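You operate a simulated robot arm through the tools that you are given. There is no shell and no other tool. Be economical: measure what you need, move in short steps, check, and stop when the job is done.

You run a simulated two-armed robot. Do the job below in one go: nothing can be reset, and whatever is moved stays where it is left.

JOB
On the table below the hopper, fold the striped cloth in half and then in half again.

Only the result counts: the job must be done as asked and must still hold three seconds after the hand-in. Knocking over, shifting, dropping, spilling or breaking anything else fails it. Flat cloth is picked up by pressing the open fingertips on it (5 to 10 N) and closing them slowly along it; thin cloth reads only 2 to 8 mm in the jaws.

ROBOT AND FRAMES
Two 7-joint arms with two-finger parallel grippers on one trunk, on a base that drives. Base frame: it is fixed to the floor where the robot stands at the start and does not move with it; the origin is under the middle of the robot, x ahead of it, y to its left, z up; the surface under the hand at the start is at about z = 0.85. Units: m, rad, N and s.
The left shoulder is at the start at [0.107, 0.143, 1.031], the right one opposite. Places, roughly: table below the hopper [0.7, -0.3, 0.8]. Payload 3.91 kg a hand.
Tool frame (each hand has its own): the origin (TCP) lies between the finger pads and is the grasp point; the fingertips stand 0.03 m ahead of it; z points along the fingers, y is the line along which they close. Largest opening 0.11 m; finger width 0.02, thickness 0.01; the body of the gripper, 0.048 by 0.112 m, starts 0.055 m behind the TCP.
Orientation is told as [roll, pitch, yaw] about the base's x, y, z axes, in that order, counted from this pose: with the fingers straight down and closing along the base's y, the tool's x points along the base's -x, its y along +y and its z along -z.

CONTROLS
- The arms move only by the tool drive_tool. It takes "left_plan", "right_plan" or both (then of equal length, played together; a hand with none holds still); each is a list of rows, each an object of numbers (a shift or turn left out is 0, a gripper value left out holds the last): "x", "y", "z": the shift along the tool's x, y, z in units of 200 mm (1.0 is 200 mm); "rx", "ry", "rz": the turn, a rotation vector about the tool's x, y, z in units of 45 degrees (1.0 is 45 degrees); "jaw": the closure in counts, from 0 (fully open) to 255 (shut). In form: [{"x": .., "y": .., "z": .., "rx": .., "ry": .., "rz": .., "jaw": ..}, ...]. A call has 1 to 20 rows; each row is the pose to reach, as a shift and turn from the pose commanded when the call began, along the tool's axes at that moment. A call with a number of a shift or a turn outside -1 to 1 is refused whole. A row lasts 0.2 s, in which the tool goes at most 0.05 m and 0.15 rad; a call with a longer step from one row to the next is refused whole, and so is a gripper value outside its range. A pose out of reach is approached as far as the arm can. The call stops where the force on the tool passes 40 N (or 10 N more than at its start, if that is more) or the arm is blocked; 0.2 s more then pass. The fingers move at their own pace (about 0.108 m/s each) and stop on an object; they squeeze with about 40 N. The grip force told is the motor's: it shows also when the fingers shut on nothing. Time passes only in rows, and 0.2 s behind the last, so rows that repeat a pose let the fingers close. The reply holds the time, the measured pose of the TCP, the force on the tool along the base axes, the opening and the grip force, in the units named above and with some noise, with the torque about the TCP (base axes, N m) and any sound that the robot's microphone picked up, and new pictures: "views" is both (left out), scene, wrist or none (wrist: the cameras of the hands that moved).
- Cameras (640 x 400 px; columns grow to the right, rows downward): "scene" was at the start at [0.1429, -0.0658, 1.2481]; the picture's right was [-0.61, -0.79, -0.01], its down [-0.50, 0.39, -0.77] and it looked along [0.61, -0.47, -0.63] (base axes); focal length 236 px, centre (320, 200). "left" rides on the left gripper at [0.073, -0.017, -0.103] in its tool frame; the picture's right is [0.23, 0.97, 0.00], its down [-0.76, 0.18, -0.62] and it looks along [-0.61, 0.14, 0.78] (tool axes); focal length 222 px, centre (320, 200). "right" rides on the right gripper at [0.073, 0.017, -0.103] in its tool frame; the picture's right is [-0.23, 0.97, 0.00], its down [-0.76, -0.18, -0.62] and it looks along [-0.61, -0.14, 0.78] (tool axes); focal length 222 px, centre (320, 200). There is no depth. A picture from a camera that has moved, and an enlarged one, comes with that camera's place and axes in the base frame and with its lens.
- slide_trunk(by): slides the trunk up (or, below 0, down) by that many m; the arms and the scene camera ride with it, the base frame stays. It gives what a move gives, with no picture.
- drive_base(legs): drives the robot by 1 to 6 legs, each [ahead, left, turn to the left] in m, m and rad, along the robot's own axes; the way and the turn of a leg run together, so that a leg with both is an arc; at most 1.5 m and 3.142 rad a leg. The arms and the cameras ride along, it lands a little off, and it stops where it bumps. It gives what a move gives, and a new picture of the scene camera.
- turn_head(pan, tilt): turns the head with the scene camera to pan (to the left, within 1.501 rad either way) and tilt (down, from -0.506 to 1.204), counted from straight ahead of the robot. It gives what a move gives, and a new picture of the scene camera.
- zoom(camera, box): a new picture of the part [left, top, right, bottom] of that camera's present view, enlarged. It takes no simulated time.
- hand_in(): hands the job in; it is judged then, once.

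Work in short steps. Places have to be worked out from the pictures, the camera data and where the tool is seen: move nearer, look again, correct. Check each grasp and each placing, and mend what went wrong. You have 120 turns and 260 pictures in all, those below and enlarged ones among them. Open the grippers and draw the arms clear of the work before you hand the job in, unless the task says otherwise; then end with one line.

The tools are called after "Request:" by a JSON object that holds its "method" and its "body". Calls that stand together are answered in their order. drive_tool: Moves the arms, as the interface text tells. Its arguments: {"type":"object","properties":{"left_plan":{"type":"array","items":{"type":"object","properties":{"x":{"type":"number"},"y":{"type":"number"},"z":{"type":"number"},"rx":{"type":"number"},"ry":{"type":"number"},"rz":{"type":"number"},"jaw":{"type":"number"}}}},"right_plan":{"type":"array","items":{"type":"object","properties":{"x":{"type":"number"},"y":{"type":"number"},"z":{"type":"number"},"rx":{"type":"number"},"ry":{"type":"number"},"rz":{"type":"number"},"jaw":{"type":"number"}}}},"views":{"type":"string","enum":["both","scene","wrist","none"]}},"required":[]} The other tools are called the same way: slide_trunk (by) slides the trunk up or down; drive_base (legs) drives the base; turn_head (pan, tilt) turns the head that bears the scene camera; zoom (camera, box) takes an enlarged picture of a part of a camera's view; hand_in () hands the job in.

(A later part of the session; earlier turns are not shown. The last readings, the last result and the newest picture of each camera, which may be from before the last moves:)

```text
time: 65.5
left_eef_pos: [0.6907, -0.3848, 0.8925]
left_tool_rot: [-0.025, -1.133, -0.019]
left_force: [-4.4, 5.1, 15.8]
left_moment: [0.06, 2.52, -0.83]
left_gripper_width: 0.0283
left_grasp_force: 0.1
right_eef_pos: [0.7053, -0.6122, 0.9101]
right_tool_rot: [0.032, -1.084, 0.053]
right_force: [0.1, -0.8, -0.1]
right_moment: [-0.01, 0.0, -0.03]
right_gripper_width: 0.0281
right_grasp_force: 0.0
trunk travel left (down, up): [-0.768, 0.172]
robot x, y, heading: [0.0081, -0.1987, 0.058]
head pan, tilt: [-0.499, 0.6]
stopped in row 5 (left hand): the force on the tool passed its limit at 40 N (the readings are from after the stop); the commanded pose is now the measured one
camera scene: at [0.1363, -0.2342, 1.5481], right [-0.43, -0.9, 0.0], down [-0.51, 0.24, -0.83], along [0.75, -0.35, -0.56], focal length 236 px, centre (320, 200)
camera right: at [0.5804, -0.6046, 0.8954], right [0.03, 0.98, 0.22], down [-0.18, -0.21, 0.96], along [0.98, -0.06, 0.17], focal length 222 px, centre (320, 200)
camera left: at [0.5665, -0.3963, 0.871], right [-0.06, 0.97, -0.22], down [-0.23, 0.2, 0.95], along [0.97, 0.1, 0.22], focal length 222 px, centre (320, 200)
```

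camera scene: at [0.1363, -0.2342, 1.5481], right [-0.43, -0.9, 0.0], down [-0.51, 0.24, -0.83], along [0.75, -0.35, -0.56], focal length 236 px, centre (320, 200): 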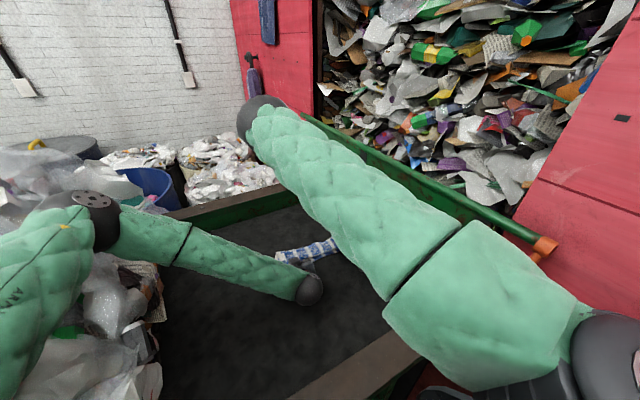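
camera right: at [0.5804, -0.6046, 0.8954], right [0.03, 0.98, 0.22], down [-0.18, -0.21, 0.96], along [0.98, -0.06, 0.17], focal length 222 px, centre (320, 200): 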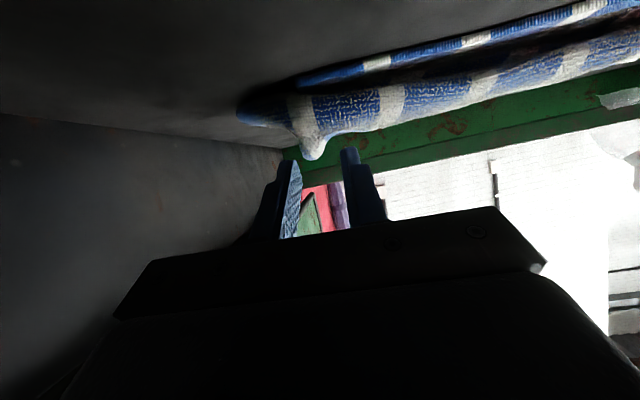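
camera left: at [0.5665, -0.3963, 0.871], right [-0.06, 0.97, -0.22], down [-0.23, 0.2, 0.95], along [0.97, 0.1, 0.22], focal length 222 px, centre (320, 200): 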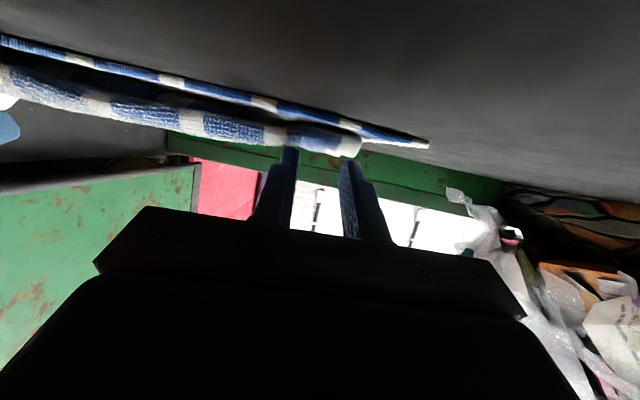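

The cloth has dropped off both fingers and the left gripper is touching the table. I raise the trunk to lift both hands straight away.

Request:
{"method": "slide_trunk", "body": {"by": 0.12}}

Request:
{"method": "drive_tool", "body": {"left_plan": [{"ry": 0.18, "y": 0.05}, {"ry": 0.36, "y": 0.1}, {"ry": 0.54, "y": 0.15}, {"ry": 0.72, "y": 0.2}, {"ry": 0.9, "y": 0.25}, {"ry": 0.9, "y": 0.25}], "right_plan": [{"ry": 0.18}, {"ry": 0.36}, {"ry": 0.54}, {"ry": 0.72}, {"ry": 0.9}, {"ry": 0.9}], "views": "both"}}

```text
time: 67.0
left_eef_pos: [0.693, -0.3848, 1.012]
left_tool_rot: [-0.021, -1.132, -0.02]
left_force: [0.1, -0.2, -0.2]
left_moment: [0.0, 0.01, 0.0]
left_gripper_width: 0.0282
left_grasp_force: 0.1
right_eef_pos: [0.7068, -0.6129, 1.0302]
right_tool_rot: [0.037, -1.084, 0.048]
right_force: [-0.3, 0.1, -0.3]
right_moment: [0.0, -0.02, 0.01]
right_gripper_width: 0.0282
right_grasp_force: 0.0
trunk travel left (down, up): [-0.888, 0.052]
robot x, y, heading: [0.0107, -0.1973, 0.056]
head pan, tilt: [-0.499, 0.6]
```

```text
time: 68.4
left_eef_pos: [0.6926, -0.3365, 1.0113]
left_tool_rot: [-0.011, -0.424, -0.036]
left_force: [0.1, -0.3, 0.4]
left_moment: [0.0, -0.01, 0.0]
left_gripper_width: 0.0281
left_grasp_force: 0.1
right_eef_pos: [0.7066, -0.6134, 1.0301]
right_tool_rot: [0.018, -0.377, 0.076]
right_force: [-1.1, 0.2, -0.4]
right_moment: [0.0, 0.02, 0.02]
right_gripper_width: 0.0281
right_grasp_force: 0.0
trunk travel left (down, up): [-0.888, 0.052]
robot x, y, heading: [0.0078, -0.201, 0.056]
head pan, tilt: [-0.499, 0.6]
camera scene: at [0.1375, -0.2366, 1.6684], right [-0.43, -0.9, 0.0], down [-0.51, 0.24, -0.82], along [0.74, -0.35, -0.57], focal length 236 px, centre (320, 200)
camera right: at [0.601, -0.6059, 1.0999], right [0.13, 0.99, 0.1], down [0.49, -0.15, 0.86], along [0.86, -0.06, -0.51], focal length 222 px, centre (320, 200)
camera left: at [0.5852, -0.3476, 1.0759], right [-0.17, 0.98, -0.1], down [0.44, 0.17, 0.88], along [0.88, 0.1, -0.46], focal length 222 px, centre (320, 200)
```

scene: 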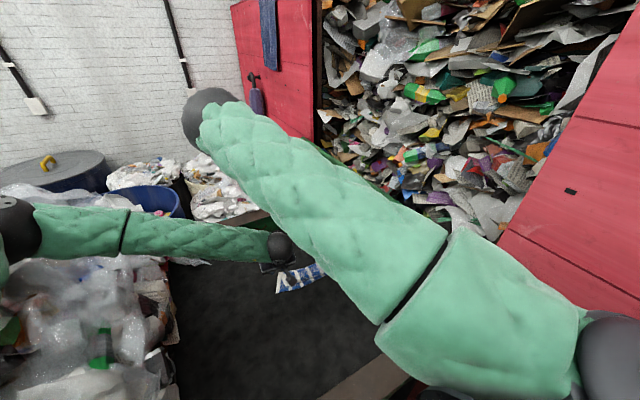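
right: 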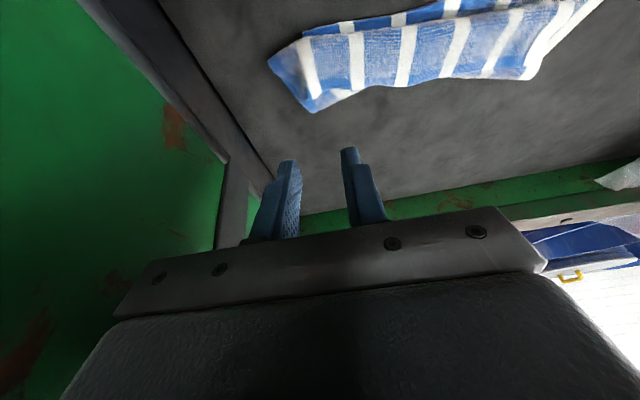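
left: 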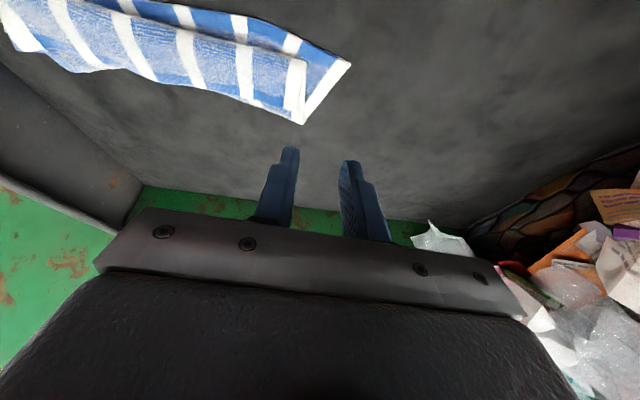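

The cloth is folded roughly in half. I straighten both hands and look closely.

Request:
{"method": "drive_tool", "body": {"left_plan": [{"ry": 0.18, "y": 0.1}, {"ry": 0.36, "y": 0.2}, {"ry": 0.54, "y": 0.3}, {"ry": 0.54, "y": 0.3}], "right_plan": [{"ry": 0.18}, {"ry": 0.36}, {"ry": 0.48}, {"ry": 0.48}], "views": "wrist"}}

Request:
{"method": "zoom", "body": {"camera": "right", "box": [240, 0, 640, 240]}}

Request:
{"method": "zoom", "body": {"camera": "left", "box": [0, 0, 400, 240]}}

```text
time: 69.4
left_eef_pos: [0.6954, -0.2757, 1.011]
left_tool_rot: [-0.009, 0.0, -0.04]
left_force: [-0.2, 0.0, -1.0]
left_moment: [0.03, -0.01, 0.0]
left_gripper_width: 0.0279
left_grasp_force: 0.2
right_eef_pos: [0.7071, -0.6131, 1.0304]
right_tool_rot: [0.017, 0.001, 0.084]
right_force: [0.3, 0.2, -0.9]
right_moment: [0.01, 0.03, 0.01]
right_gripper_width: 0.0281
right_grasp_force: 0.0
trunk travel left (down, up): [-0.888, 0.052]
robot x, y, heading: [0.0094, -0.1991, 0.053]
head pan, tilt: [-0.499, 0.6]
camera right: at [0.6339, -0.603, 1.1343], right [0.15, 0.99, 0.02], down [0.77, -0.13, 0.62], along [0.61, -0.08, -0.78], focal length 222 px, centre (320, 200)
camera left: at [0.6235, -0.288, 1.1145], right [-0.19, 0.98, -0.01], down [0.77, 0.15, 0.62], along [0.61, 0.11, -0.78], focal length 222 px, centre (320, 200)
```

right: 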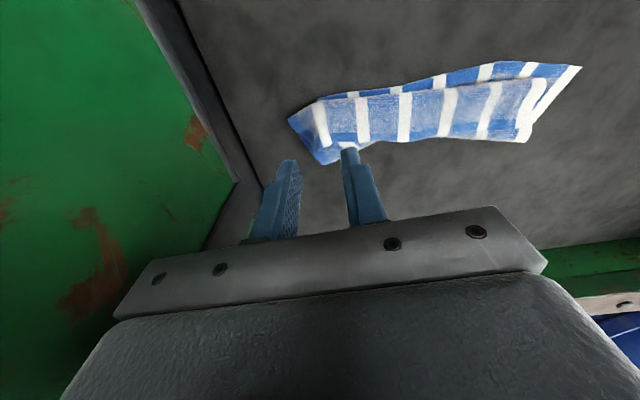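
left: 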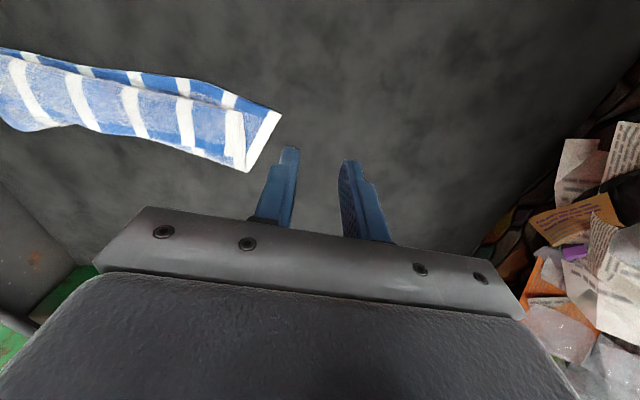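

```text
1.60 times, centred on (440, 120) of right
camera zoom: at [0.6339, -0.603, 1.1343], right [0.15, 0.99, 0.02], down [0.77, -0.13, 0.62], along [0.61, -0.08, -0.78], focal length 355 px, centre (128, 328)
```

zoom: 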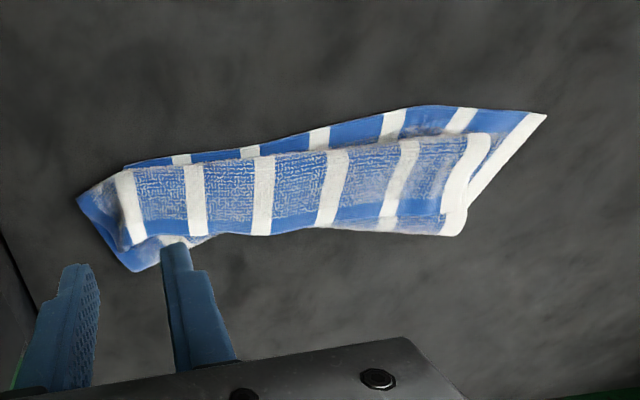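

```text
1.60 times, centred on (200, 120) of left
camera zoom: at [0.6235, -0.288, 1.1145], right [-0.19, 0.98, -0.01], down [0.77, 0.15, 0.62], along [0.61, 0.11, -0.78], focal length 355 px, centre (512, 328)
```

zoom: 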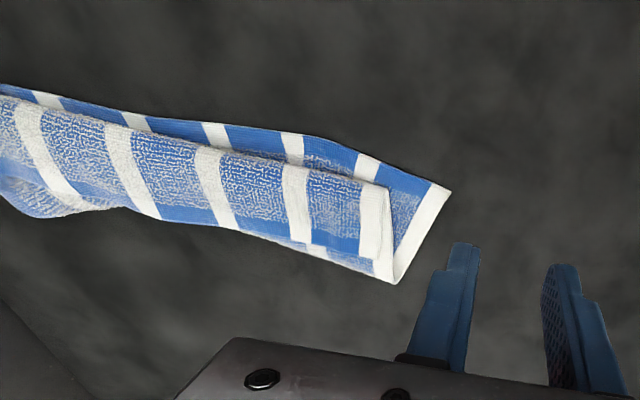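

On close inspection the far edge flopped back, so this is a Z-shape, not a half fold. New plan: pull the cloth flat again, then pinch it along its mid-line, lift so both halves hang together, and lay it down doubled, which needs no flip. First I restore the base pose.

Request:
{"method": "drive_base", "body": {"legs": [[0.0, -0.06, 0.1]]}}

Request:
{"method": "zoom", "body": {"camera": "right", "box": [160, 0, 560, 250]}}

Request:
{"method": "zoom", "body": {"camera": "left", "box": [0, 0, 400, 250]}}

```text
time: 70.4
left_eef_pos: [0.7068, -0.2629, 1.0104]
left_tool_rot: [-0.009, -0.001, 0.06]
left_force: [0.7, 0.4, -1.0]
left_moment: [0.0, -0.01, -0.02]
left_gripper_width: 0.0281
left_grasp_force: 0.0
right_eef_pos: [0.7526, -0.5974, 1.0311]
right_tool_rot: [0.016, -0.001, 0.183]
right_force: [1.0, 0.3, -0.5]
right_moment: [-0.05, 0.02, 0.02]
right_gripper_width: 0.0281
right_grasp_force: 0.1
trunk travel left (down, up): [-0.888, 0.052]
robot x, y, heading: [0.0174, -0.2559, 0.152]
head pan, tilt: [-0.499, 0.6]
camera scene: at [0.1472, -0.2782, 1.6684], right [-0.34, -0.94, 0.0], down [-0.53, 0.19, -0.83], along [0.78, -0.28, -0.56], focal length 236 px, centre (320, 200)
```

scene: 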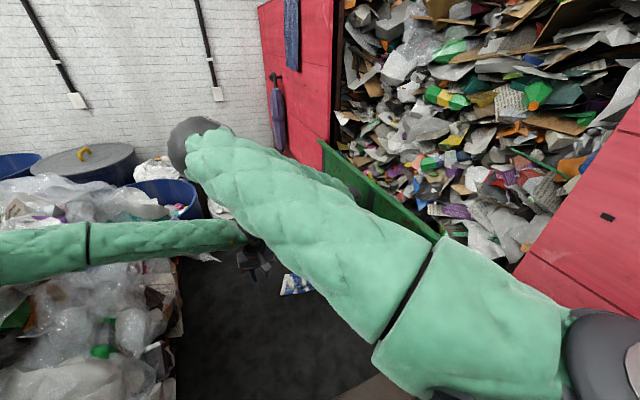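

```text
1.60 times, centred on (360, 125) of right
camera zoom: at [0.6781, -0.595, 1.1347], right [0.05, 1.0, 0.01], down [0.78, -0.05, 0.62], along [0.62, -0.02, -0.78], focal length 355 px, centre (256, 320)
```

zoom: 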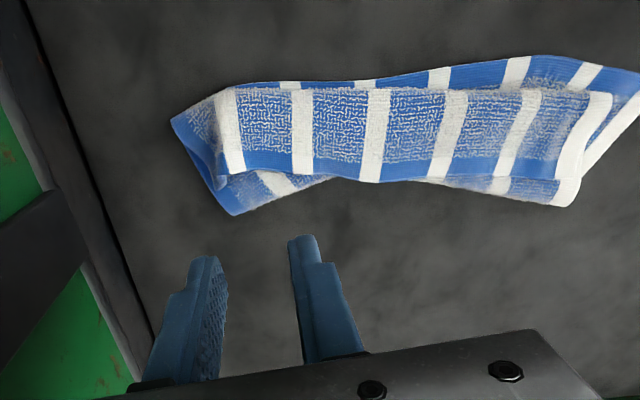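

```text
1.60 times, centred on (200, 125) of left
camera zoom: at [0.6361, -0.2828, 1.1143], right [-0.29, 0.96, -0.01], down [0.75, 0.23, 0.62], along [0.6, 0.17, -0.78], focal length 355 px, centre (512, 320)
```

zoom: 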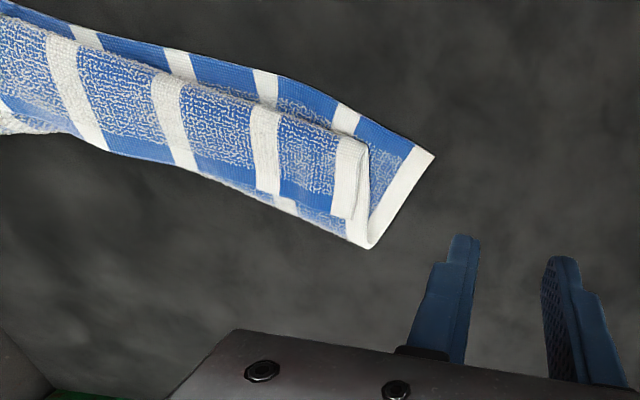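

Confirmed: a free strip with the blue border lies on top. I go to pinch its two ends, at about (0.758,−0.395) and (0.738,−0.565), so I can peel it back toward the far side.

Request:
{"method": "drive_tool", "body": {"left_plan": [{"x": -0.05, "y": -0.16, "z": 0.1}, {"x": -0.1, "y": -0.32, "z": 0.2}, {"x": -0.15, "y": -0.48, "z": 0.3}, {"x": -0.2, "y": -0.62, "z": 0.42}, {"x": -0.215, "y": -0.674, "z": 0.52}, {"x": -0.215, "y": -0.674, "z": 0.52}], "right_plan": [{"x": 0.01, "y": 0.04, "z": 0.12, "rz": 0.07}, {"x": 0.02, "y": 0.08, "z": 0.24, "rz": 0.144}, {"x": 0.03, "y": 0.12, "z": 0.36, "rz": 0.144}, {"x": 0.042, "y": 0.173, "z": 0.48, "rz": 0.144}, {"x": 0.042, "y": 0.173, "z": 0.62, "rz": 0.144}, {"x": 0.042, "y": 0.173, "z": 0.62, "rz": 0.144}], "views": "wrist"}}

```text
time: 71.8
left_eef_pos: [0.7584, -0.3984, 0.9098]
left_tool_rot: [-0.011, -0.001, 0.06]
left_force: [-0.3, -0.2, -0.8]
left_moment: [-0.02, -0.04, -0.02]
left_gripper_width: 0.0282
left_grasp_force: 0.1
right_eef_pos: [0.7367, -0.5655, 0.9065]
right_tool_rot: [0.017, 0.002, 0.068]
right_force: [0.3, 0.0, 0.8]
right_moment: [-0.02, -0.06, 0.01]
right_gripper_width: 0.0282
right_grasp_force: 0.1
trunk travel left (down, up): [-0.888, 0.052]
robot x, y, heading: [0.0157, -0.2619, 0.156]
head pan, tilt: [-0.499, 0.6]
camera right: at [0.6641, -0.5539, 1.0113], right [0.16, 0.99, 0.02], down [0.77, -0.14, 0.62], along [0.61, -0.09, -0.78], focal length 222 px, centre (320, 200)
camera left: at [0.6872, -0.4173, 1.0129], right [-0.29, 0.96, -0.01], down [0.75, 0.23, 0.62], along [0.6, 0.17, -0.78], focal length 222 px, centre (320, 200)
```

right: 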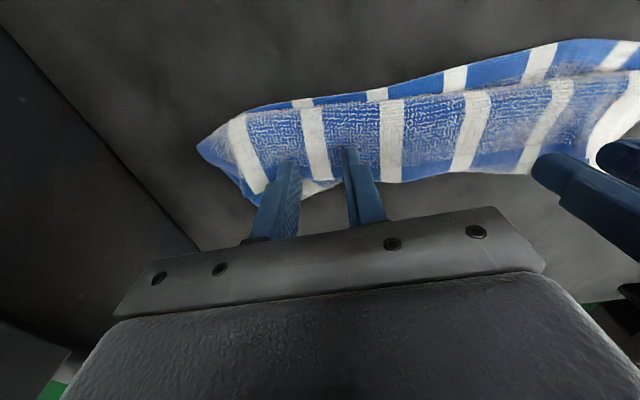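
left: 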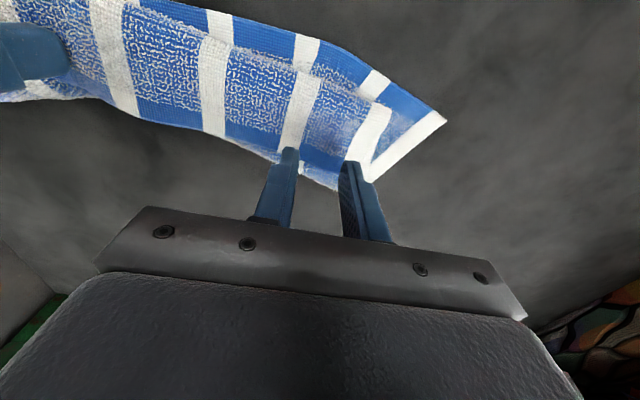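

Aligned. I creep down to light contact on the strip.

Request:
{"method": "drive_tool", "body": {"left_plan": [{"x": 0.03, "y": -0.03, "z": 0.06}, {"x": 0.03, "y": -0.03, "z": 0.09}, {"x": 0.03, "y": -0.03, "z": 0.11}, {"x": 0.03, "y": -0.03, "z": 0.12}, {"x": 0.03, "y": -0.03, "z": 0.12}], "right_plan": [{"x": 0.02, "z": 0.05}, {"x": 0.02, "z": 0.075}, {"x": 0.02, "z": 0.09}, {"x": 0.02, "z": 0.1}, {"x": 0.02, "z": 0.1}], "views": "none"}}

```text
time: 73.0
left_eef_pos: [0.7529, -0.4044, 0.8872]
left_tool_rot: [-0.01, -0.005, 0.061]
left_force: [8.9, 2.2, 21.2]
left_moment: [0.18, -0.15, -0.03]
left_gripper_width: 0.0281
left_grasp_force: 0.3
right_eef_pos: [0.7333, -0.5652, 0.8903]
right_tool_rot: [0.014, -0.002, 0.071]
right_force: [11.7, -4.9, 31.1]
right_moment: [0.15, -0.22, -0.11]
right_gripper_width: 0.0278
right_grasp_force: 0.1
trunk travel left (down, up): [-0.888, 0.052]
robot x, y, heading: [0.0125, -0.2591, 0.154]
head pan, tilt: [-0.499, 0.6]
```

That's a little heavy (21 and 31 N). I ease up 2–3 mm and close slowly.

Request:
{"method": "drive_tool", "body": {"left_plan": [{"z": -0.012}, {"z": -0.012, "jaw": 200}, {"z": -0.012, "jaw": 208}, {"z": -0.012, "jaw": 216}, {"z": -0.012, "jaw": 224}, {"z": -0.012, "jaw": 232}, {"z": -0.012, "jaw": 240}, {"z": -0.012, "jaw": 248}, {"z": -0.012, "jaw": 255}, {"z": -0.012, "jaw": 255}, {"z": -0.012, "jaw": 255}], "right_plan": [{"z": -0.02}, {"z": -0.02, "jaw": 200}, {"z": -0.02, "jaw": 208}, {"z": -0.02, "jaw": 216}, {"z": -0.02, "jaw": 224}, {"z": -0.02, "jaw": 232}, {"z": -0.02, "jaw": 240}, {"z": -0.02, "jaw": 248}, {"z": -0.02, "jaw": 255}, {"z": -0.02, "jaw": 255}, {"z": -0.02, "jaw": 255}], "views": "wrist"}}

```text
time: 75.4
left_eef_pos: [0.751, -0.4034, 0.8873]
left_tool_rot: [-0.011, -0.004, 0.061]
left_force: [-4.0, -13.9, 12.0]
left_moment: [-0.45, 0.19, 0.08]
left_gripper_width: 0.0035
left_grasp_force: 40.2
right_eef_pos: [0.7317, -0.5643, 0.8915]
right_tool_rot: [0.018, 0.0, 0.068]
right_force: [0.0, 17.1, 12.0]
right_moment: [0.58, 0.02, 0.05]
right_gripper_width: 0.0036
right_grasp_force: 40.1
trunk travel left (down, up): [-0.888, 0.052]
robot x, y, heading: [0.0185, -0.2628, 0.154]
head pan, tilt: [-0.499, 0.6]
camera right: at [0.6584, -0.5532, 0.9958], right [0.16, 0.99, 0.02], down [0.77, -0.13, 0.62], along [0.61, -0.09, -0.78], focal length 222 px, centre (320, 200)
camera left: at [0.68, -0.4239, 0.9915], right [-0.29, 0.96, -0.01], down [0.75, 0.23, 0.62], along [0.6, 0.17, -0.78], focal length 222 px, centre (320, 200)
```

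right: 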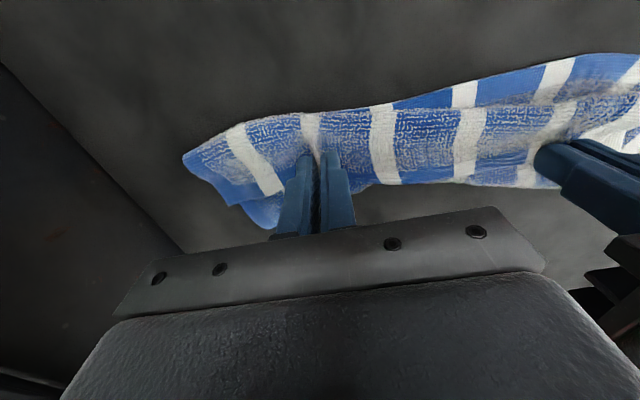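
left: 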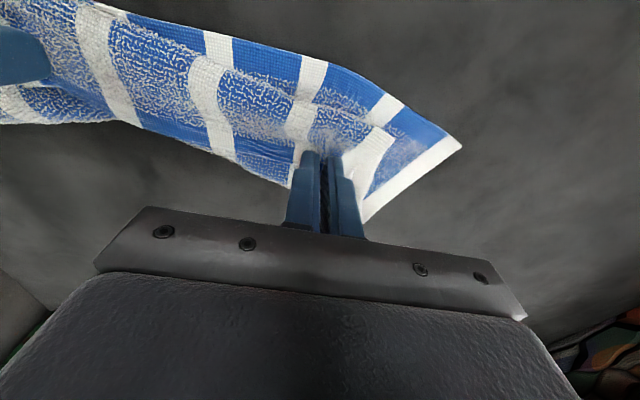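

The grips read 3.5 mm, so only the top layer is held. I peel it up and away to the far side.

Request:
{"method": "drive_tool", "body": {"left_plan": [{"z": -0.15}, {"x": -0.1, "z": -0.25}, {"x": -0.25, "z": -0.3, "y": 0.02}, {"x": -0.4, "z": -0.3, "y": 0.04}, {"x": -0.55, "z": -0.25, "y": 0.06}, {"x": -0.7, "z": -0.15, "y": 0.08}, {"x": -0.78, "z": -0.06, "y": 0.1}, {"x": -0.82, "z": -0.04, "y": 0.1}, {"x": -0.82, "z": -0.04, "y": 0.1}], "right_plan": [{"z": -0.15}, {"x": -0.1, "z": -0.25}, {"x": -0.25, "z": -0.3, "y": -0.02}, {"x": -0.4, "z": -0.3, "y": -0.04}, {"x": -0.55, "z": -0.25, "y": -0.06}, {"x": -0.7, "z": -0.15, "y": -0.08}, {"x": -0.78, "z": -0.06, "y": -0.1}, {"x": -0.82, "z": -0.02, "y": -0.1}, {"x": -0.82, "z": -0.02, "y": -0.1}], "views": "wrist"}}

```text
time: 76.4
left_eef_pos: [0.8318, -0.3988, 0.9478]
left_tool_rot: [-0.016, -0.001, 0.056]
left_force: [-0.4, -21.1, -0.2]
left_moment: [-0.62, 0.04, 0.06]
left_gripper_width: 0.0033
left_grasp_force: 40.4
right_eef_pos: [0.8164, -0.5622, 0.9482]
right_tool_rot: [0.024, 0.002, 0.075]
right_force: [0.9, 21.8, -0.8]
right_moment: [0.67, -0.07, 0.07]
right_gripper_width: 0.0034
right_grasp_force: 39.9
trunk travel left (down, up): [-0.888, 0.052]
robot x, y, heading: [0.0157, -0.2592, 0.157]
head pan, tilt: [-0.499, 0.6]
stopped in row 5 (left hand): the force on the tool passed its limit at 42 N (the readings are from after the stop); the commanded pose is now the measured one
camera right: at [0.7436, -0.5524, 1.0522], right [0.15, 0.99, 0.02], down [0.77, -0.14, 0.62], along [0.61, -0.08, -0.79], focal length 222 px, centre (320, 200)
camera left: at [0.7606, -0.4164, 1.0512], right [-0.28, 0.96, -0.02], down [0.75, 0.23, 0.62], along [0.6, 0.16, -0.78], focal length 222 px, centre (320, 200)
```

right: 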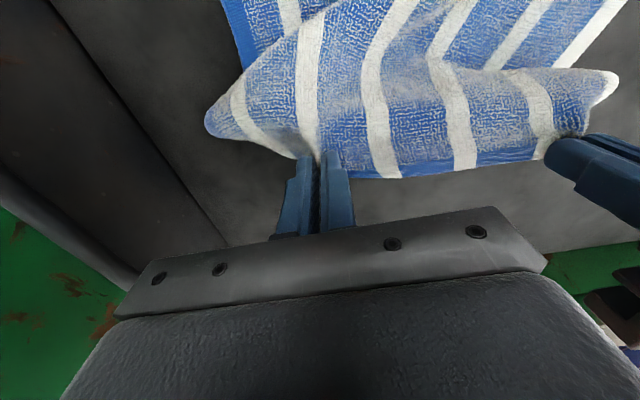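
left: 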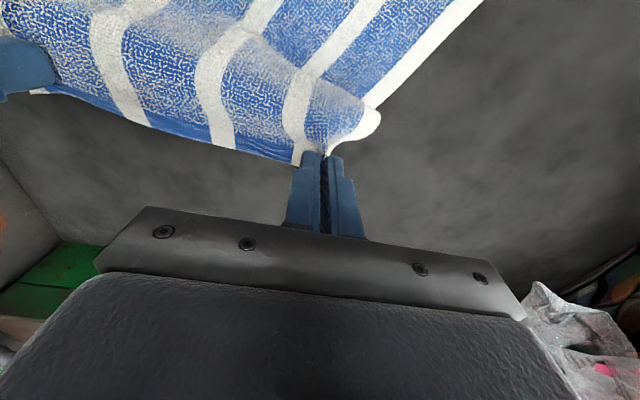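

It's unfolding well; the sideways spread alone tripped the limit. I continue forward and down without spreading.

Request:
{"method": "drive_tool", "body": {"left_plan": [{"x": -0.1, "y": -0.02}, {"x": -0.2, "z": 0.05, "y": -0.02}, {"x": -0.3, "z": 0.12, "y": -0.02}, {"x": -0.38, "z": 0.2, "y": -0.02}, {"x": -0.4, "z": 0.27, "y": -0.02}, {"x": -0.4, "z": 0.27, "y": -0.02}], "right_plan": [{"x": -0.1, "y": 0.02}, {"x": -0.2, "z": 0.05, "y": 0.02}, {"x": -0.3, "z": 0.12, "y": 0.02}, {"x": -0.38, "z": 0.2, "y": 0.02}, {"x": -0.42, "z": 0.27, "y": 0.02}, {"x": -0.42, "z": 0.27, "y": 0.02}], "views": "wrist"}}

```text
time: 77.8
left_eef_pos: [0.9116, -0.3943, 0.8946]
left_tool_rot: [-0.014, 0.0, 0.057]
left_force: [-0.3, -9.0, 0.4]
left_moment: [-0.27, 0.01, 0.02]
left_gripper_width: 0.0031
left_grasp_force: 40.4
right_eef_pos: [0.8995, -0.5537, 0.8945]
right_tool_rot: [0.022, 0.001, 0.073]
right_force: [0.6, 8.3, -0.2]
right_moment: [0.28, 0.0, 0.04]
right_gripper_width: 0.0034
right_grasp_force: 40.3
trunk travel left (down, up): [-0.888, 0.052]
robot x, y, heading: [0.0168, -0.2592, 0.163]
head pan, tilt: [-0.499, 0.6]
camera right: at [0.8266, -0.5431, 0.9991], right [0.16, 0.99, 0.02], down [0.77, -0.13, 0.62], along [0.61, -0.08, -0.79], focal length 222 px, centre (320, 200)
camera left: at [0.8413, -0.4133, 0.9977], right [-0.28, 0.96, -0.01], down [0.75, 0.23, 0.62], along [0.6, 0.17, -0.78], focal length 222 px, centre (320, 200)
```

right: 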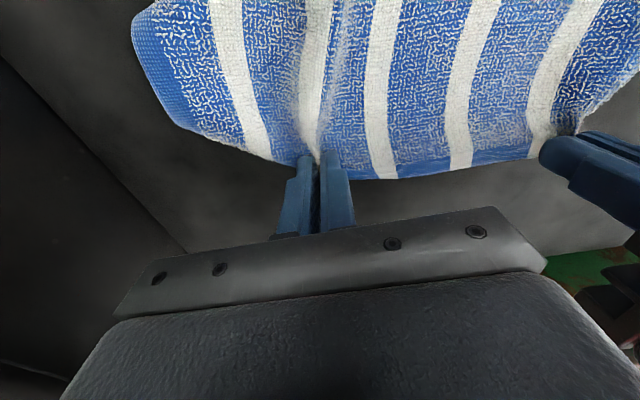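
left: 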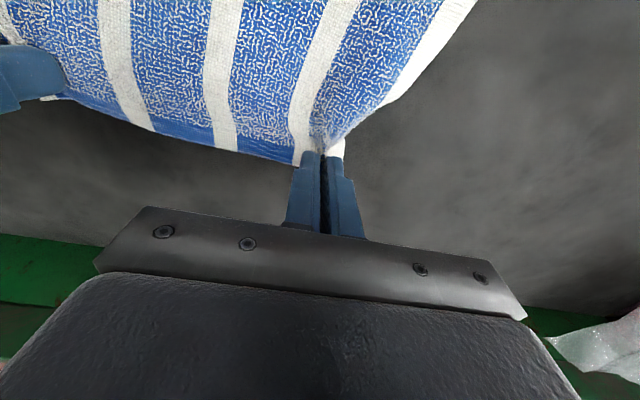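

The cloth is spread out again. I lower, release, and rise to inspect.

Request:
{"method": "drive_tool", "body": {"left_plan": [{"z": 0.04, "x": -0.03}, {"z": 0.045, "x": -0.03, "jaw": 230}, {"z": 0.045, "x": -0.03, "jaw": 190}, {"z": 0.0, "x": -0.03}, {"z": -0.2, "x": -0.03}, {"z": -0.4, "x": 0.1}, {"z": -0.6, "x": 0.2, "y": 0.2}, {"z": -0.6, "x": 0.3, "y": 0.4}, {"z": -0.6, "x": 0.3, "y": 0.4}], "right_plan": [{"z": 0.04, "x": -0.03}, {"z": 0.045, "x": -0.03, "jaw": 230}, {"z": 0.045, "x": -0.03, "jaw": 190}, {"z": 0.0, "x": -0.03}, {"z": -0.2, "x": -0.03}, {"z": -0.4, "x": 0.1}, {"z": -0.6, "x": 0.2}, {"z": -0.8, "x": 0.3}, {"z": -0.8, "x": 0.4}], "views": "wrist"}}

```text
refused: row 7 steps farther than a row can; nothing moved
```

Request:
{"method": "drive_tool", "body": {"left_plan": [{"z": 0.04, "x": -0.03}, {"z": 0.045, "x": -0.03, "jaw": 230}, {"z": 0.045, "x": -0.03, "jaw": 190}, {"z": 0.0, "x": -0.03}, {"z": -0.2, "x": -0.03}, {"z": -0.4, "x": 0.0}, {"z": -0.6, "x": 0.1}, {"z": -0.6, "x": 0.2, "y": 0.2}, {"z": -0.6, "x": 0.3, "y": 0.4}], "right_plan": [{"z": 0.04, "x": -0.03}, {"z": 0.045, "x": -0.03, "jaw": 230}, {"z": 0.045, "x": -0.03, "jaw": 190}, {"z": 0.0, "x": -0.03}, {"z": -0.2, "x": -0.03}, {"z": -0.4, "x": 0.0}, {"z": -0.6, "x": 0.1}, {"z": -0.75, "x": 0.2}, {"z": -0.8, "x": 0.4}], "views": "wrist"}}

```text
time: 79.8
left_eef_pos: [0.8471, -0.3169, 1.0131]
left_tool_rot: [-0.017, -0.003, 0.056]
left_force: [-1.1, 0.5, 1.0]
left_moment: [0.0, 0.01, -0.02]
left_gripper_width: 0.028
left_grasp_force: 0.0
right_eef_pos: [0.8168, -0.5607, 1.0582]
right_tool_rot: [0.019, 0.001, 0.073]
right_force: [-0.3, 0.9, 0.4]
right_moment: [-0.03, -0.03, 0.02]
right_gripper_width: 0.0281
right_grasp_force: 0.1
trunk travel left (down, up): [-0.888, 0.052]
robot x, y, heading: [0.0149, -0.2587, 0.16]
head pan, tilt: [-0.499, 0.6]
camera right: at [0.7441, -0.5507, 1.1616], right [0.16, 0.99, 0.02], down [0.77, -0.13, 0.62], along [0.61, -0.08, -0.78], focal length 222 px, centre (320, 200)
camera left: at [0.7751, -0.3361, 1.1174], right [-0.28, 0.96, -0.02], down [0.75, 0.23, 0.62], along [0.6, 0.16, -0.78], focal length 222 px, centre (320, 200)
```

right: 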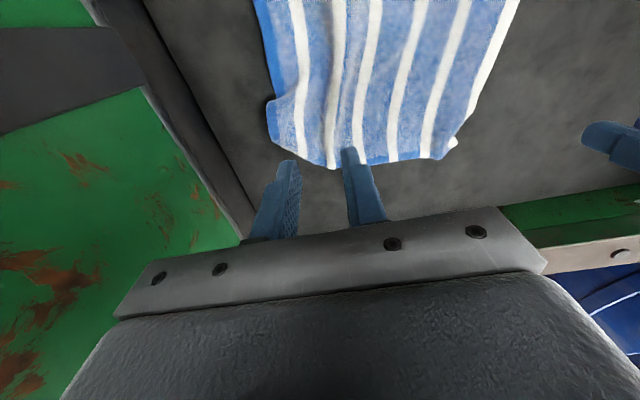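
left: 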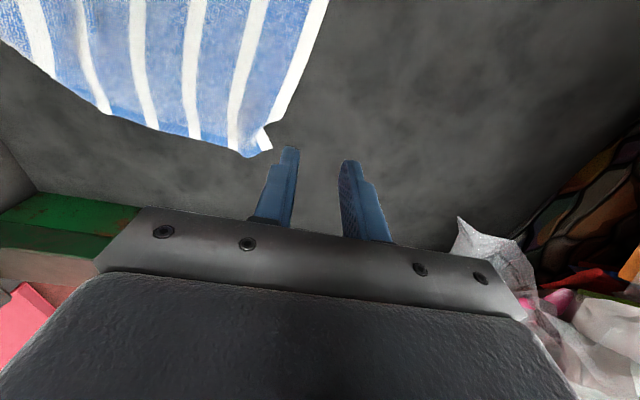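

The cloth is flat again with small curls at the far corners. For the mid-line pinch the jaws must close along x, so I turn the left hand to +90° and the right hand to −90°, first halfway.

Request:
{"method": "drive_tool", "body": {"left_plan": [{"rz": -0.17}, {"rz": -0.34}, {"rz": -0.51}, {"rz": -0.68}, {"rz": -0.85}, {"rz": -1.0}, {"rz": -1.0}], "right_plan": [{"rz": 0.17}, {"rz": 0.34}, {"rz": 0.51}, {"rz": 0.68}, {"rz": 0.85}, {"rz": 1.0}, {"rz": 1.0}], "views": "none"}}

Request:
{"method": "drive_tool", "body": {"left_plan": [{"rz": -0.17}, {"rz": -0.34}, {"rz": -0.51}, {"rz": -0.68}, {"rz": -0.85}, {"rz": -1.0}, {"rz": -1.0}], "right_plan": [{"rz": 0.17}, {"rz": 0.34}, {"rz": 0.51}, {"rz": 0.68}, {"rz": 0.85}, {"rz": 1.0}, {"rz": 1.0}], "views": "both"}}

```text
time: 81.4
left_eef_pos: [0.8481, -0.3164, 1.0124]
left_tool_rot: [-0.01, 0.009, 0.843]
left_force: [-0.4, 0.2, 0.0]
left_moment: [0.0, 0.04, 0.02]
left_gripper_width: 0.0281
left_grasp_force: 0.1
right_eef_pos: [0.8193, -0.5628, 1.0558]
right_tool_rot: [0.014, 0.016, -0.714]
right_force: [-0.3, -0.4, -0.1]
right_moment: [0.02, 0.01, 0.0]
right_gripper_width: 0.028
right_grasp_force: 0.0
trunk travel left (down, up): [-0.888, 0.052]
robot x, y, heading: [0.0196, -0.2583, 0.154]
head pan, tilt: [-0.499, 0.6]
```

```text
time: 83.0
left_eef_pos: [0.8481, -0.3151, 1.0116]
left_tool_rot: [-0.001, 0.015, 1.629]
left_force: [0.4, -0.4, 1.0]
left_moment: [-0.02, -0.02, -0.02]
left_gripper_width: 0.0282
left_grasp_force: 0.0
right_eef_pos: [0.7115, -0.5875, 1.0327]
right_tool_rot: [0.076, 0.012, -1.335]
right_force: [0.8, -0.1, 0.1]
right_moment: [-0.01, 0.01, 0.0]
right_gripper_width: 0.0283
right_grasp_force: 0.2
right hand out of reach, approached as far as the arm can: row 2, 3, 4, 5, 6, 7
trunk travel left (down, up): [-0.888, 0.052]
robot x, y, heading: [0.0118, -0.2585, 0.156]
head pan, tilt: [-0.499, 0.6]
camera scene: at [0.1478, -0.2776, 1.6684], right [-0.34, -0.94, 0.0], down [-0.53, 0.19, -0.82], along [0.78, -0.28, -0.57], focal length 236 px, centre (320, 200)
camera right: at [0.7039, -0.5153, 1.1393], right [1.0, 0.01, 0.07], down [-0.04, -0.8, 0.6], along [0.06, -0.6, -0.8], focal length 222 px, centre (320, 200)
camera left: at [0.87, -0.3834, 1.1162], right [-0.96, -0.28, 0.0], down [-0.22, 0.76, 0.61], along [-0.18, 0.59, -0.79], focal length 222 px, centre (320, 200)
```

scene: 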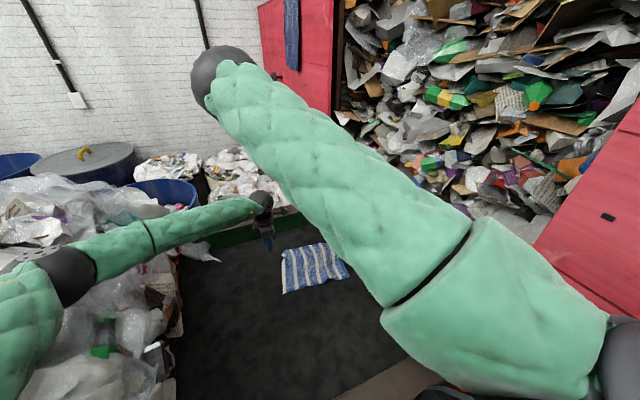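
right: 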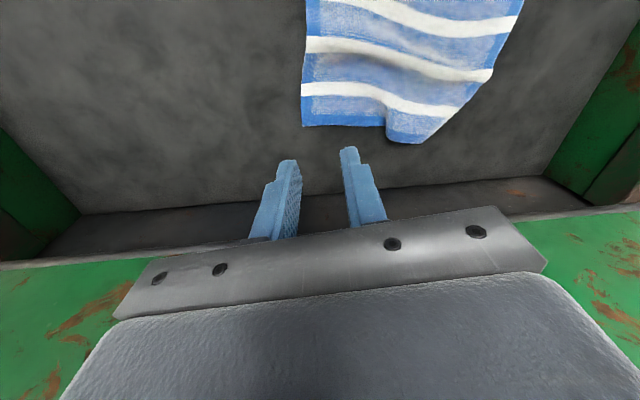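
left: 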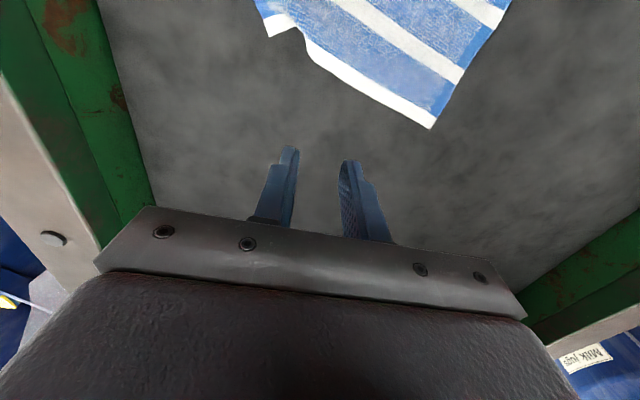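

The left hand holds +93°, and the right reaches about −76°, which is fine. I place them above the mid-line at about (0.826,−0.365) on the left and (0.815,−0.58) on the right.

Request:
{"method": "drive_tool", "body": {"left_plan": [{"x": 0.06, "y": 0.03, "z": 0.1, "rz": 0.07}, {"x": 0.12, "y": 0.06, "z": 0.2, "rz": 0.14}, {"x": 0.18, "y": 0.1, "z": 0.3, "rz": 0.14}, {"x": 0.245, "y": 0.126, "z": 0.4, "rz": 0.14}, {"x": 0.245, "y": 0.126, "z": 0.45, "rz": 0.14}], "right_plan": [{"x": -0.02, "y": 0.15, "z": 0.1, "rz": -0.1}, {"x": -0.04, "y": 0.3, "z": 0.2, "rz": -0.12, "ry": -0.097}, {"x": -0.06, "y": 0.42, "z": 0.3, "rz": -0.12, "ry": -0.097}, {"x": -0.08, "y": 0.51, "z": 0.42, "rz": -0.12, "ry": -0.097}, {"x": -0.08, "y": 0.51, "z": 0.55, "rz": -0.12, "ry": -0.097}], "views": "wrist"}}

```text
time: 84.2
left_eef_pos: [0.8268, -0.3688, 0.9216]
left_tool_rot: [-0.001, 0.014, 1.519]
left_force: [0.1, -0.2, -0.6]
left_moment: [-0.01, 0.01, -0.01]
left_gripper_width: 0.0282
left_grasp_force: 0.1
right_eef_pos: [0.761, -0.5728, 0.9259]
right_tool_rot: [0.072, -0.068, -1.243]
right_force: [-0.3, 0.1, 0.3]
right_moment: [0.0, 0.01, -0.02]
right_gripper_width: 0.0281
right_grasp_force: 0.0
right hand out of reach, approached as far as the arm can: row 2, 3, 4, 5
trunk travel left (down, up): [-0.888, 0.052]
robot x, y, heading: [0.0146, -0.2619, 0.158]
head pan, tilt: [-0.499, 0.6]
camera right: at [0.7451, -0.4931, 1.0257], right [0.99, 0.1, 0.09], down [0.02, -0.75, 0.66], along [0.13, -0.65, -0.75], focal length 222 px, centre (320, 200)
camera left: at [0.841, -0.4396, 1.0256], right [-0.98, -0.18, 0.0], down [-0.14, 0.78, 0.61], along [-0.11, 0.6, -0.79], focal length 222 px, centre (320, 200)
```

right: 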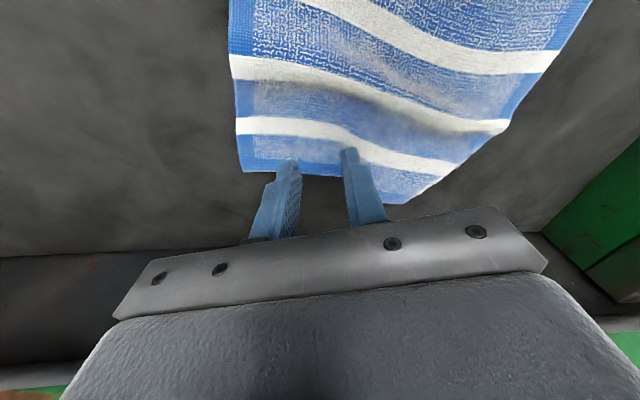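
left: 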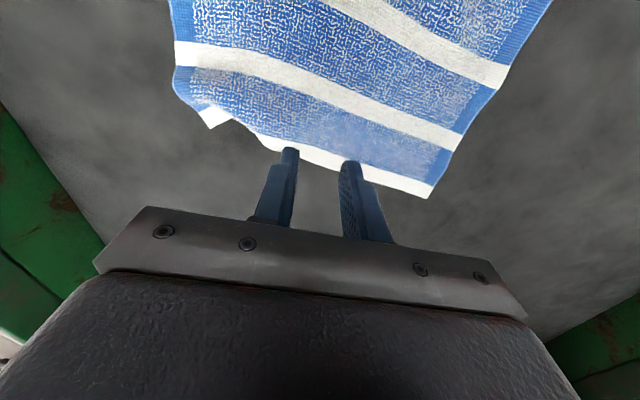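

The right wrist is at its limit on this side. I lift it and turn it the other way, toward +90°.

Request:
{"method": "drive_tool", "body": {"right_plan": [{"z": -0.15, "rz": -0.15}, {"z": -0.3, "rz": -0.33}, {"z": -0.3, "rz": -0.5}, {"z": -0.3, "rz": -0.67}, {"z": -0.3, "rz": -0.84}, {"z": -0.3, "rz": -1.0}], "views": "none"}}

Request:
{"method": "drive_tool", "body": {"right_plan": [{"rz": -0.17}, {"rz": -0.34}, {"rz": -0.51, "y": 0.1}, {"rz": -0.68, "y": 0.2}, {"rz": -0.85, "y": 0.3}, {"rz": -1.0, "y": 0.3}], "views": "none"}}

Request:
{"method": "drive_tool", "body": {"right_plan": [{"rz": -0.17}, {"rz": -0.34}, {"rz": -0.51}, {"rz": -0.68}, {"rz": -0.85}, {"rz": -1.0}], "views": "none"}}

Request:
{"method": "drive_tool", "body": {"right_plan": [{"rz": -0.15}, {"rz": -0.3}, {"rz": -0.45}, {"rz": -0.55}], "views": "wrist"}}

```text
time: 85.6
left_eef_pos: [0.8261, -0.3697, 0.923]
left_tool_rot: [-0.004, 0.013, 1.519]
left_force: [-1.3, -1.1, 0.5]
left_moment: [0.01, -0.02, -0.01]
left_gripper_width: 0.0281
left_grasp_force: 0.1
right_eef_pos: [0.7542, -0.5693, 0.9856]
right_tool_rot: [0.003, -0.102, -0.456]
right_force: [-0.8, -0.4, 0.8]
right_moment: [0.01, -0.01, -0.01]
right_gripper_width: 0.0284
right_grasp_force: 0.1
trunk travel left (down, up): [-0.888, 0.052]
robot x, y, heading: [0.0164, -0.2617, 0.156]
head pan, tilt: [-0.499, 0.6]
```

```text
time: 87.0
left_eef_pos: [0.825, -0.3683, 0.9221]
left_tool_rot: [-0.001, 0.014, 1.519]
left_force: [-0.7, 0.3, 0.4]
left_moment: [-0.04, 0.0, 0.02]
left_gripper_width: 0.0283
left_grasp_force: 0.1
right_eef_pos: [0.781, -0.5136, 0.9871]
right_tool_rot: [-0.07, -0.073, 0.332]
right_force: [0.4, 0.8, 0.4]
right_moment: [0.0, 0.02, -0.02]
right_gripper_width: 0.028
right_grasp_force: 0.0
trunk travel left (down, up): [-0.888, 0.052]
robot x, y, heading: [0.0176, -0.2591, 0.155]
head pan, tilt: [-0.499, 0.6]
```

```text
time: 88.4
left_eef_pos: [0.8256, -0.3692, 0.9221]
left_tool_rot: [-0.001, 0.015, 1.518]
left_force: [-0.4, -0.1, 0.5]
left_moment: [-0.02, 0.03, 0.03]
left_gripper_width: 0.0279
left_grasp_force: 0.0
right_eef_pos: [0.7807, -0.5146, 0.9851]
right_tool_rot: [-0.1, -0.003, 1.113]
right_force: [-0.1, 0.0, -0.1]
right_moment: [0.01, 0.04, 0.01]
right_gripper_width: 0.0282
right_grasp_force: 0.0
trunk travel left (down, up): [-0.888, 0.052]
robot x, y, heading: [0.0154, -0.2592, 0.153]
head pan, tilt: [-0.499, 0.6]
```

```text
time: 89.4
left_eef_pos: [0.8261, -0.3674, 0.9225]
left_tool_rot: [-0.002, 0.014, 1.516]
left_force: [-0.5, -0.8, 0.4]
left_moment: [0.0, 0.0, -0.02]
left_gripper_width: 0.0282
left_grasp_force: 0.1
right_eef_pos: [0.7812, -0.5144, 0.987]
right_tool_rot: [-0.093, 0.039, 1.547]
right_force: [0.0, 0.0, -0.2]
right_moment: [0.0, 0.01, -0.04]
right_gripper_width: 0.0285
right_grasp_force: 0.1
trunk travel left (down, up): [-0.888, 0.052]
robot x, y, heading: [0.0172, -0.2619, 0.152]
head pan, tilt: [-0.499, 0.6]
camera right: at [0.7535, -0.5814, 1.091], right [-0.96, 0.25, -0.1], down [0.14, 0.78, 0.61], along [0.23, 0.57, -0.79], focal length 222 px, centre (320, 200)
```

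right: 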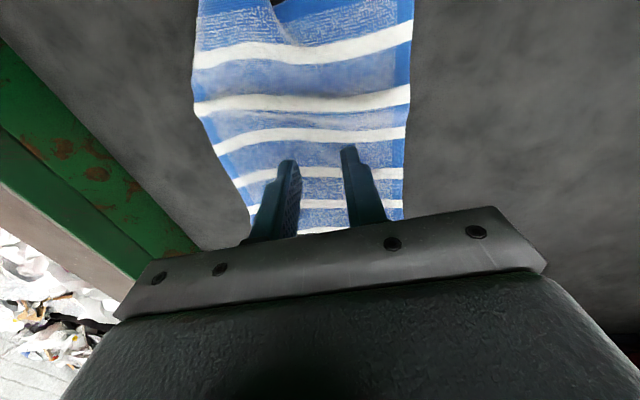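

The right hand reaches +89° there. I straighten its slight tilt and put it above the right end of the mid-line.

Request:
{"method": "drive_tool", "body": {"right_plan": [{"x": 0.08, "y": -0.05, "z": 0.08, "ry": -0.118, "rx": 0.05}, {"x": 0.16, "y": -0.1, "z": 0.15, "ry": -0.118, "rx": 0.05, "rz": 0.035}, {"x": 0.24, "y": -0.14, "z": 0.22, "ry": -0.118, "rx": 0.05, "rz": 0.035}, {"x": 0.316, "y": -0.178, "z": 0.3, "ry": -0.118, "rx": 0.05, "rz": 0.035}, {"x": 0.316, "y": -0.178, "z": 0.31, "ry": -0.118, "rx": 0.05, "rz": 0.035}], "views": "wrist"}}

Request:
{"method": "zoom", "body": {"camera": "left", "box": [0, 0, 640, 400]}}

```text
time: 90.6
left_eef_pos: [0.8251, -0.3653, 0.9238]
left_tool_rot: [-0.004, 0.016, 1.517]
left_force: [0.4, 0.1, 0.0]
left_moment: [0.03, 0.0, -0.01]
left_gripper_width: 0.0284
left_grasp_force: 0.0
right_eef_pos: [0.8184, -0.5762, 0.9331]
right_tool_rot: [-0.135, -0.054, 1.53]
right_force: [-6.9, 34.5, 13.0]
right_moment: [-5.02, -0.25, -1.88]
right_gripper_width: 0.0282
right_grasp_force: 0.0
trunk travel left (down, up): [-0.888, 0.052]
robot x, y, heading: [0.0205, -0.257, 0.157]
head pan, tilt: [-0.499, 0.6]
camera right: at [0.7866, -0.6514, 1.0294], right [-0.95, 0.27, -0.12], down [0.12, 0.72, 0.68], along [0.27, 0.64, -0.72], focal length 222 px, centre (320, 200)
```

right: 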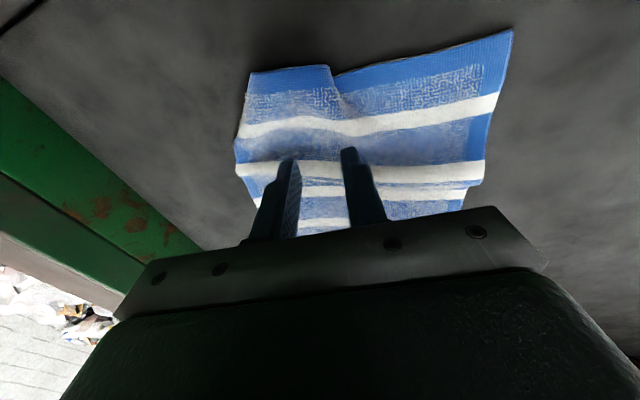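

```text
1.00 times, centred on (320, 200) of left (not enlarged: the box is as wide or as high as the picture)
camera zoom: at [0.838, -0.4358, 1.029], right [-0.98, -0.18, 0.0], down [-0.14, 0.78, 0.61], along [-0.11, 0.6, -0.79], focal length 222 px, centre (320, 200)
```

zoom: 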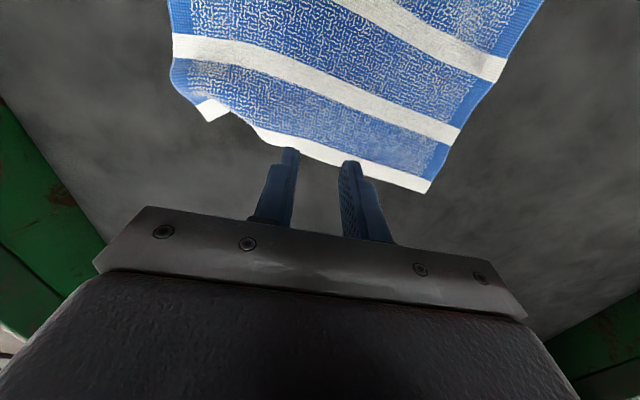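

The right gripper is pressing against the side wall (34 N). I back it off 3 cm to y≈−0.545 and will pinch there instead.

Request:
{"method": "drive_tool", "body": {"right_plan": [{"x": -0.08}, {"x": -0.16}, {"x": -0.16}], "views": "none"}}

```text
time: 91.4
left_eef_pos: [0.8271, -0.3687, 0.9216]
left_tool_rot: [-0.003, 0.013, 1.519]
left_force: [0.4, 1.0, -0.5]
left_moment: [-0.02, -0.01, 0.0]
left_gripper_width: 0.028
left_grasp_force: 0.0
right_eef_pos: [0.8211, -0.5498, 0.9324]
right_tool_rot: [-0.131, -0.056, 1.525]
right_force: [-0.9, 0.3, 1.1]
right_moment: [0.01, 0.02, 0.02]
right_gripper_width: 0.0281
right_grasp_force: 0.1
trunk travel left (down, up): [-0.888, 0.052]
robot x, y, heading: [0.0152, -0.2586, 0.157]
head pan, tilt: [-0.499, 0.6]
```

The tilt convention is clear now. I level the right hand properly and take a look.

Request:
{"method": "drive_tool", "body": {"right_plan": [{"rx": -0.08, "ry": 0.04}, {"rx": -0.167, "ry": 0.071, "y": 0.02}, {"rx": -0.167, "ry": 0.071, "y": 0.02}], "views": "wrist"}}

```text
time: 92.2
left_eef_pos: [0.8253, -0.3687, 0.923]
left_tool_rot: [-0.003, 0.015, 1.519]
left_force: [0.9, 0.0, 0.6]
left_moment: [0.01, 0.03, -0.02]
left_gripper_width: 0.028
left_grasp_force: 0.0
right_eef_pos: [0.8183, -0.5481, 0.9322]
right_tool_rot: [0.0, 0.001, 1.524]
right_force: [-0.3, -0.7, 0.2]
right_moment: [0.0, -0.02, 0.0]
right_gripper_width: 0.0282
right_grasp_force: 0.0
trunk travel left (down, up): [-0.888, 0.052]
robot x, y, heading: [0.0143, -0.2622, 0.156]
head pan, tilt: [-0.499, 0.6]
camera right: at [0.7975, -0.6197, 1.0361], right [-0.96, 0.27, 0.0], down [0.21, 0.75, 0.62], along [0.17, 0.6, -0.78], focal length 222 px, centre (320, 200)
```

right: 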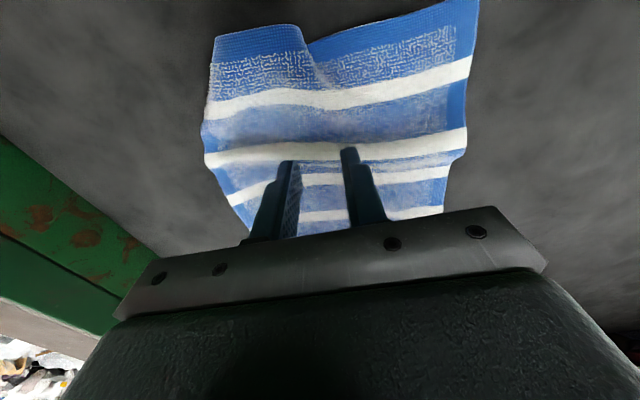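

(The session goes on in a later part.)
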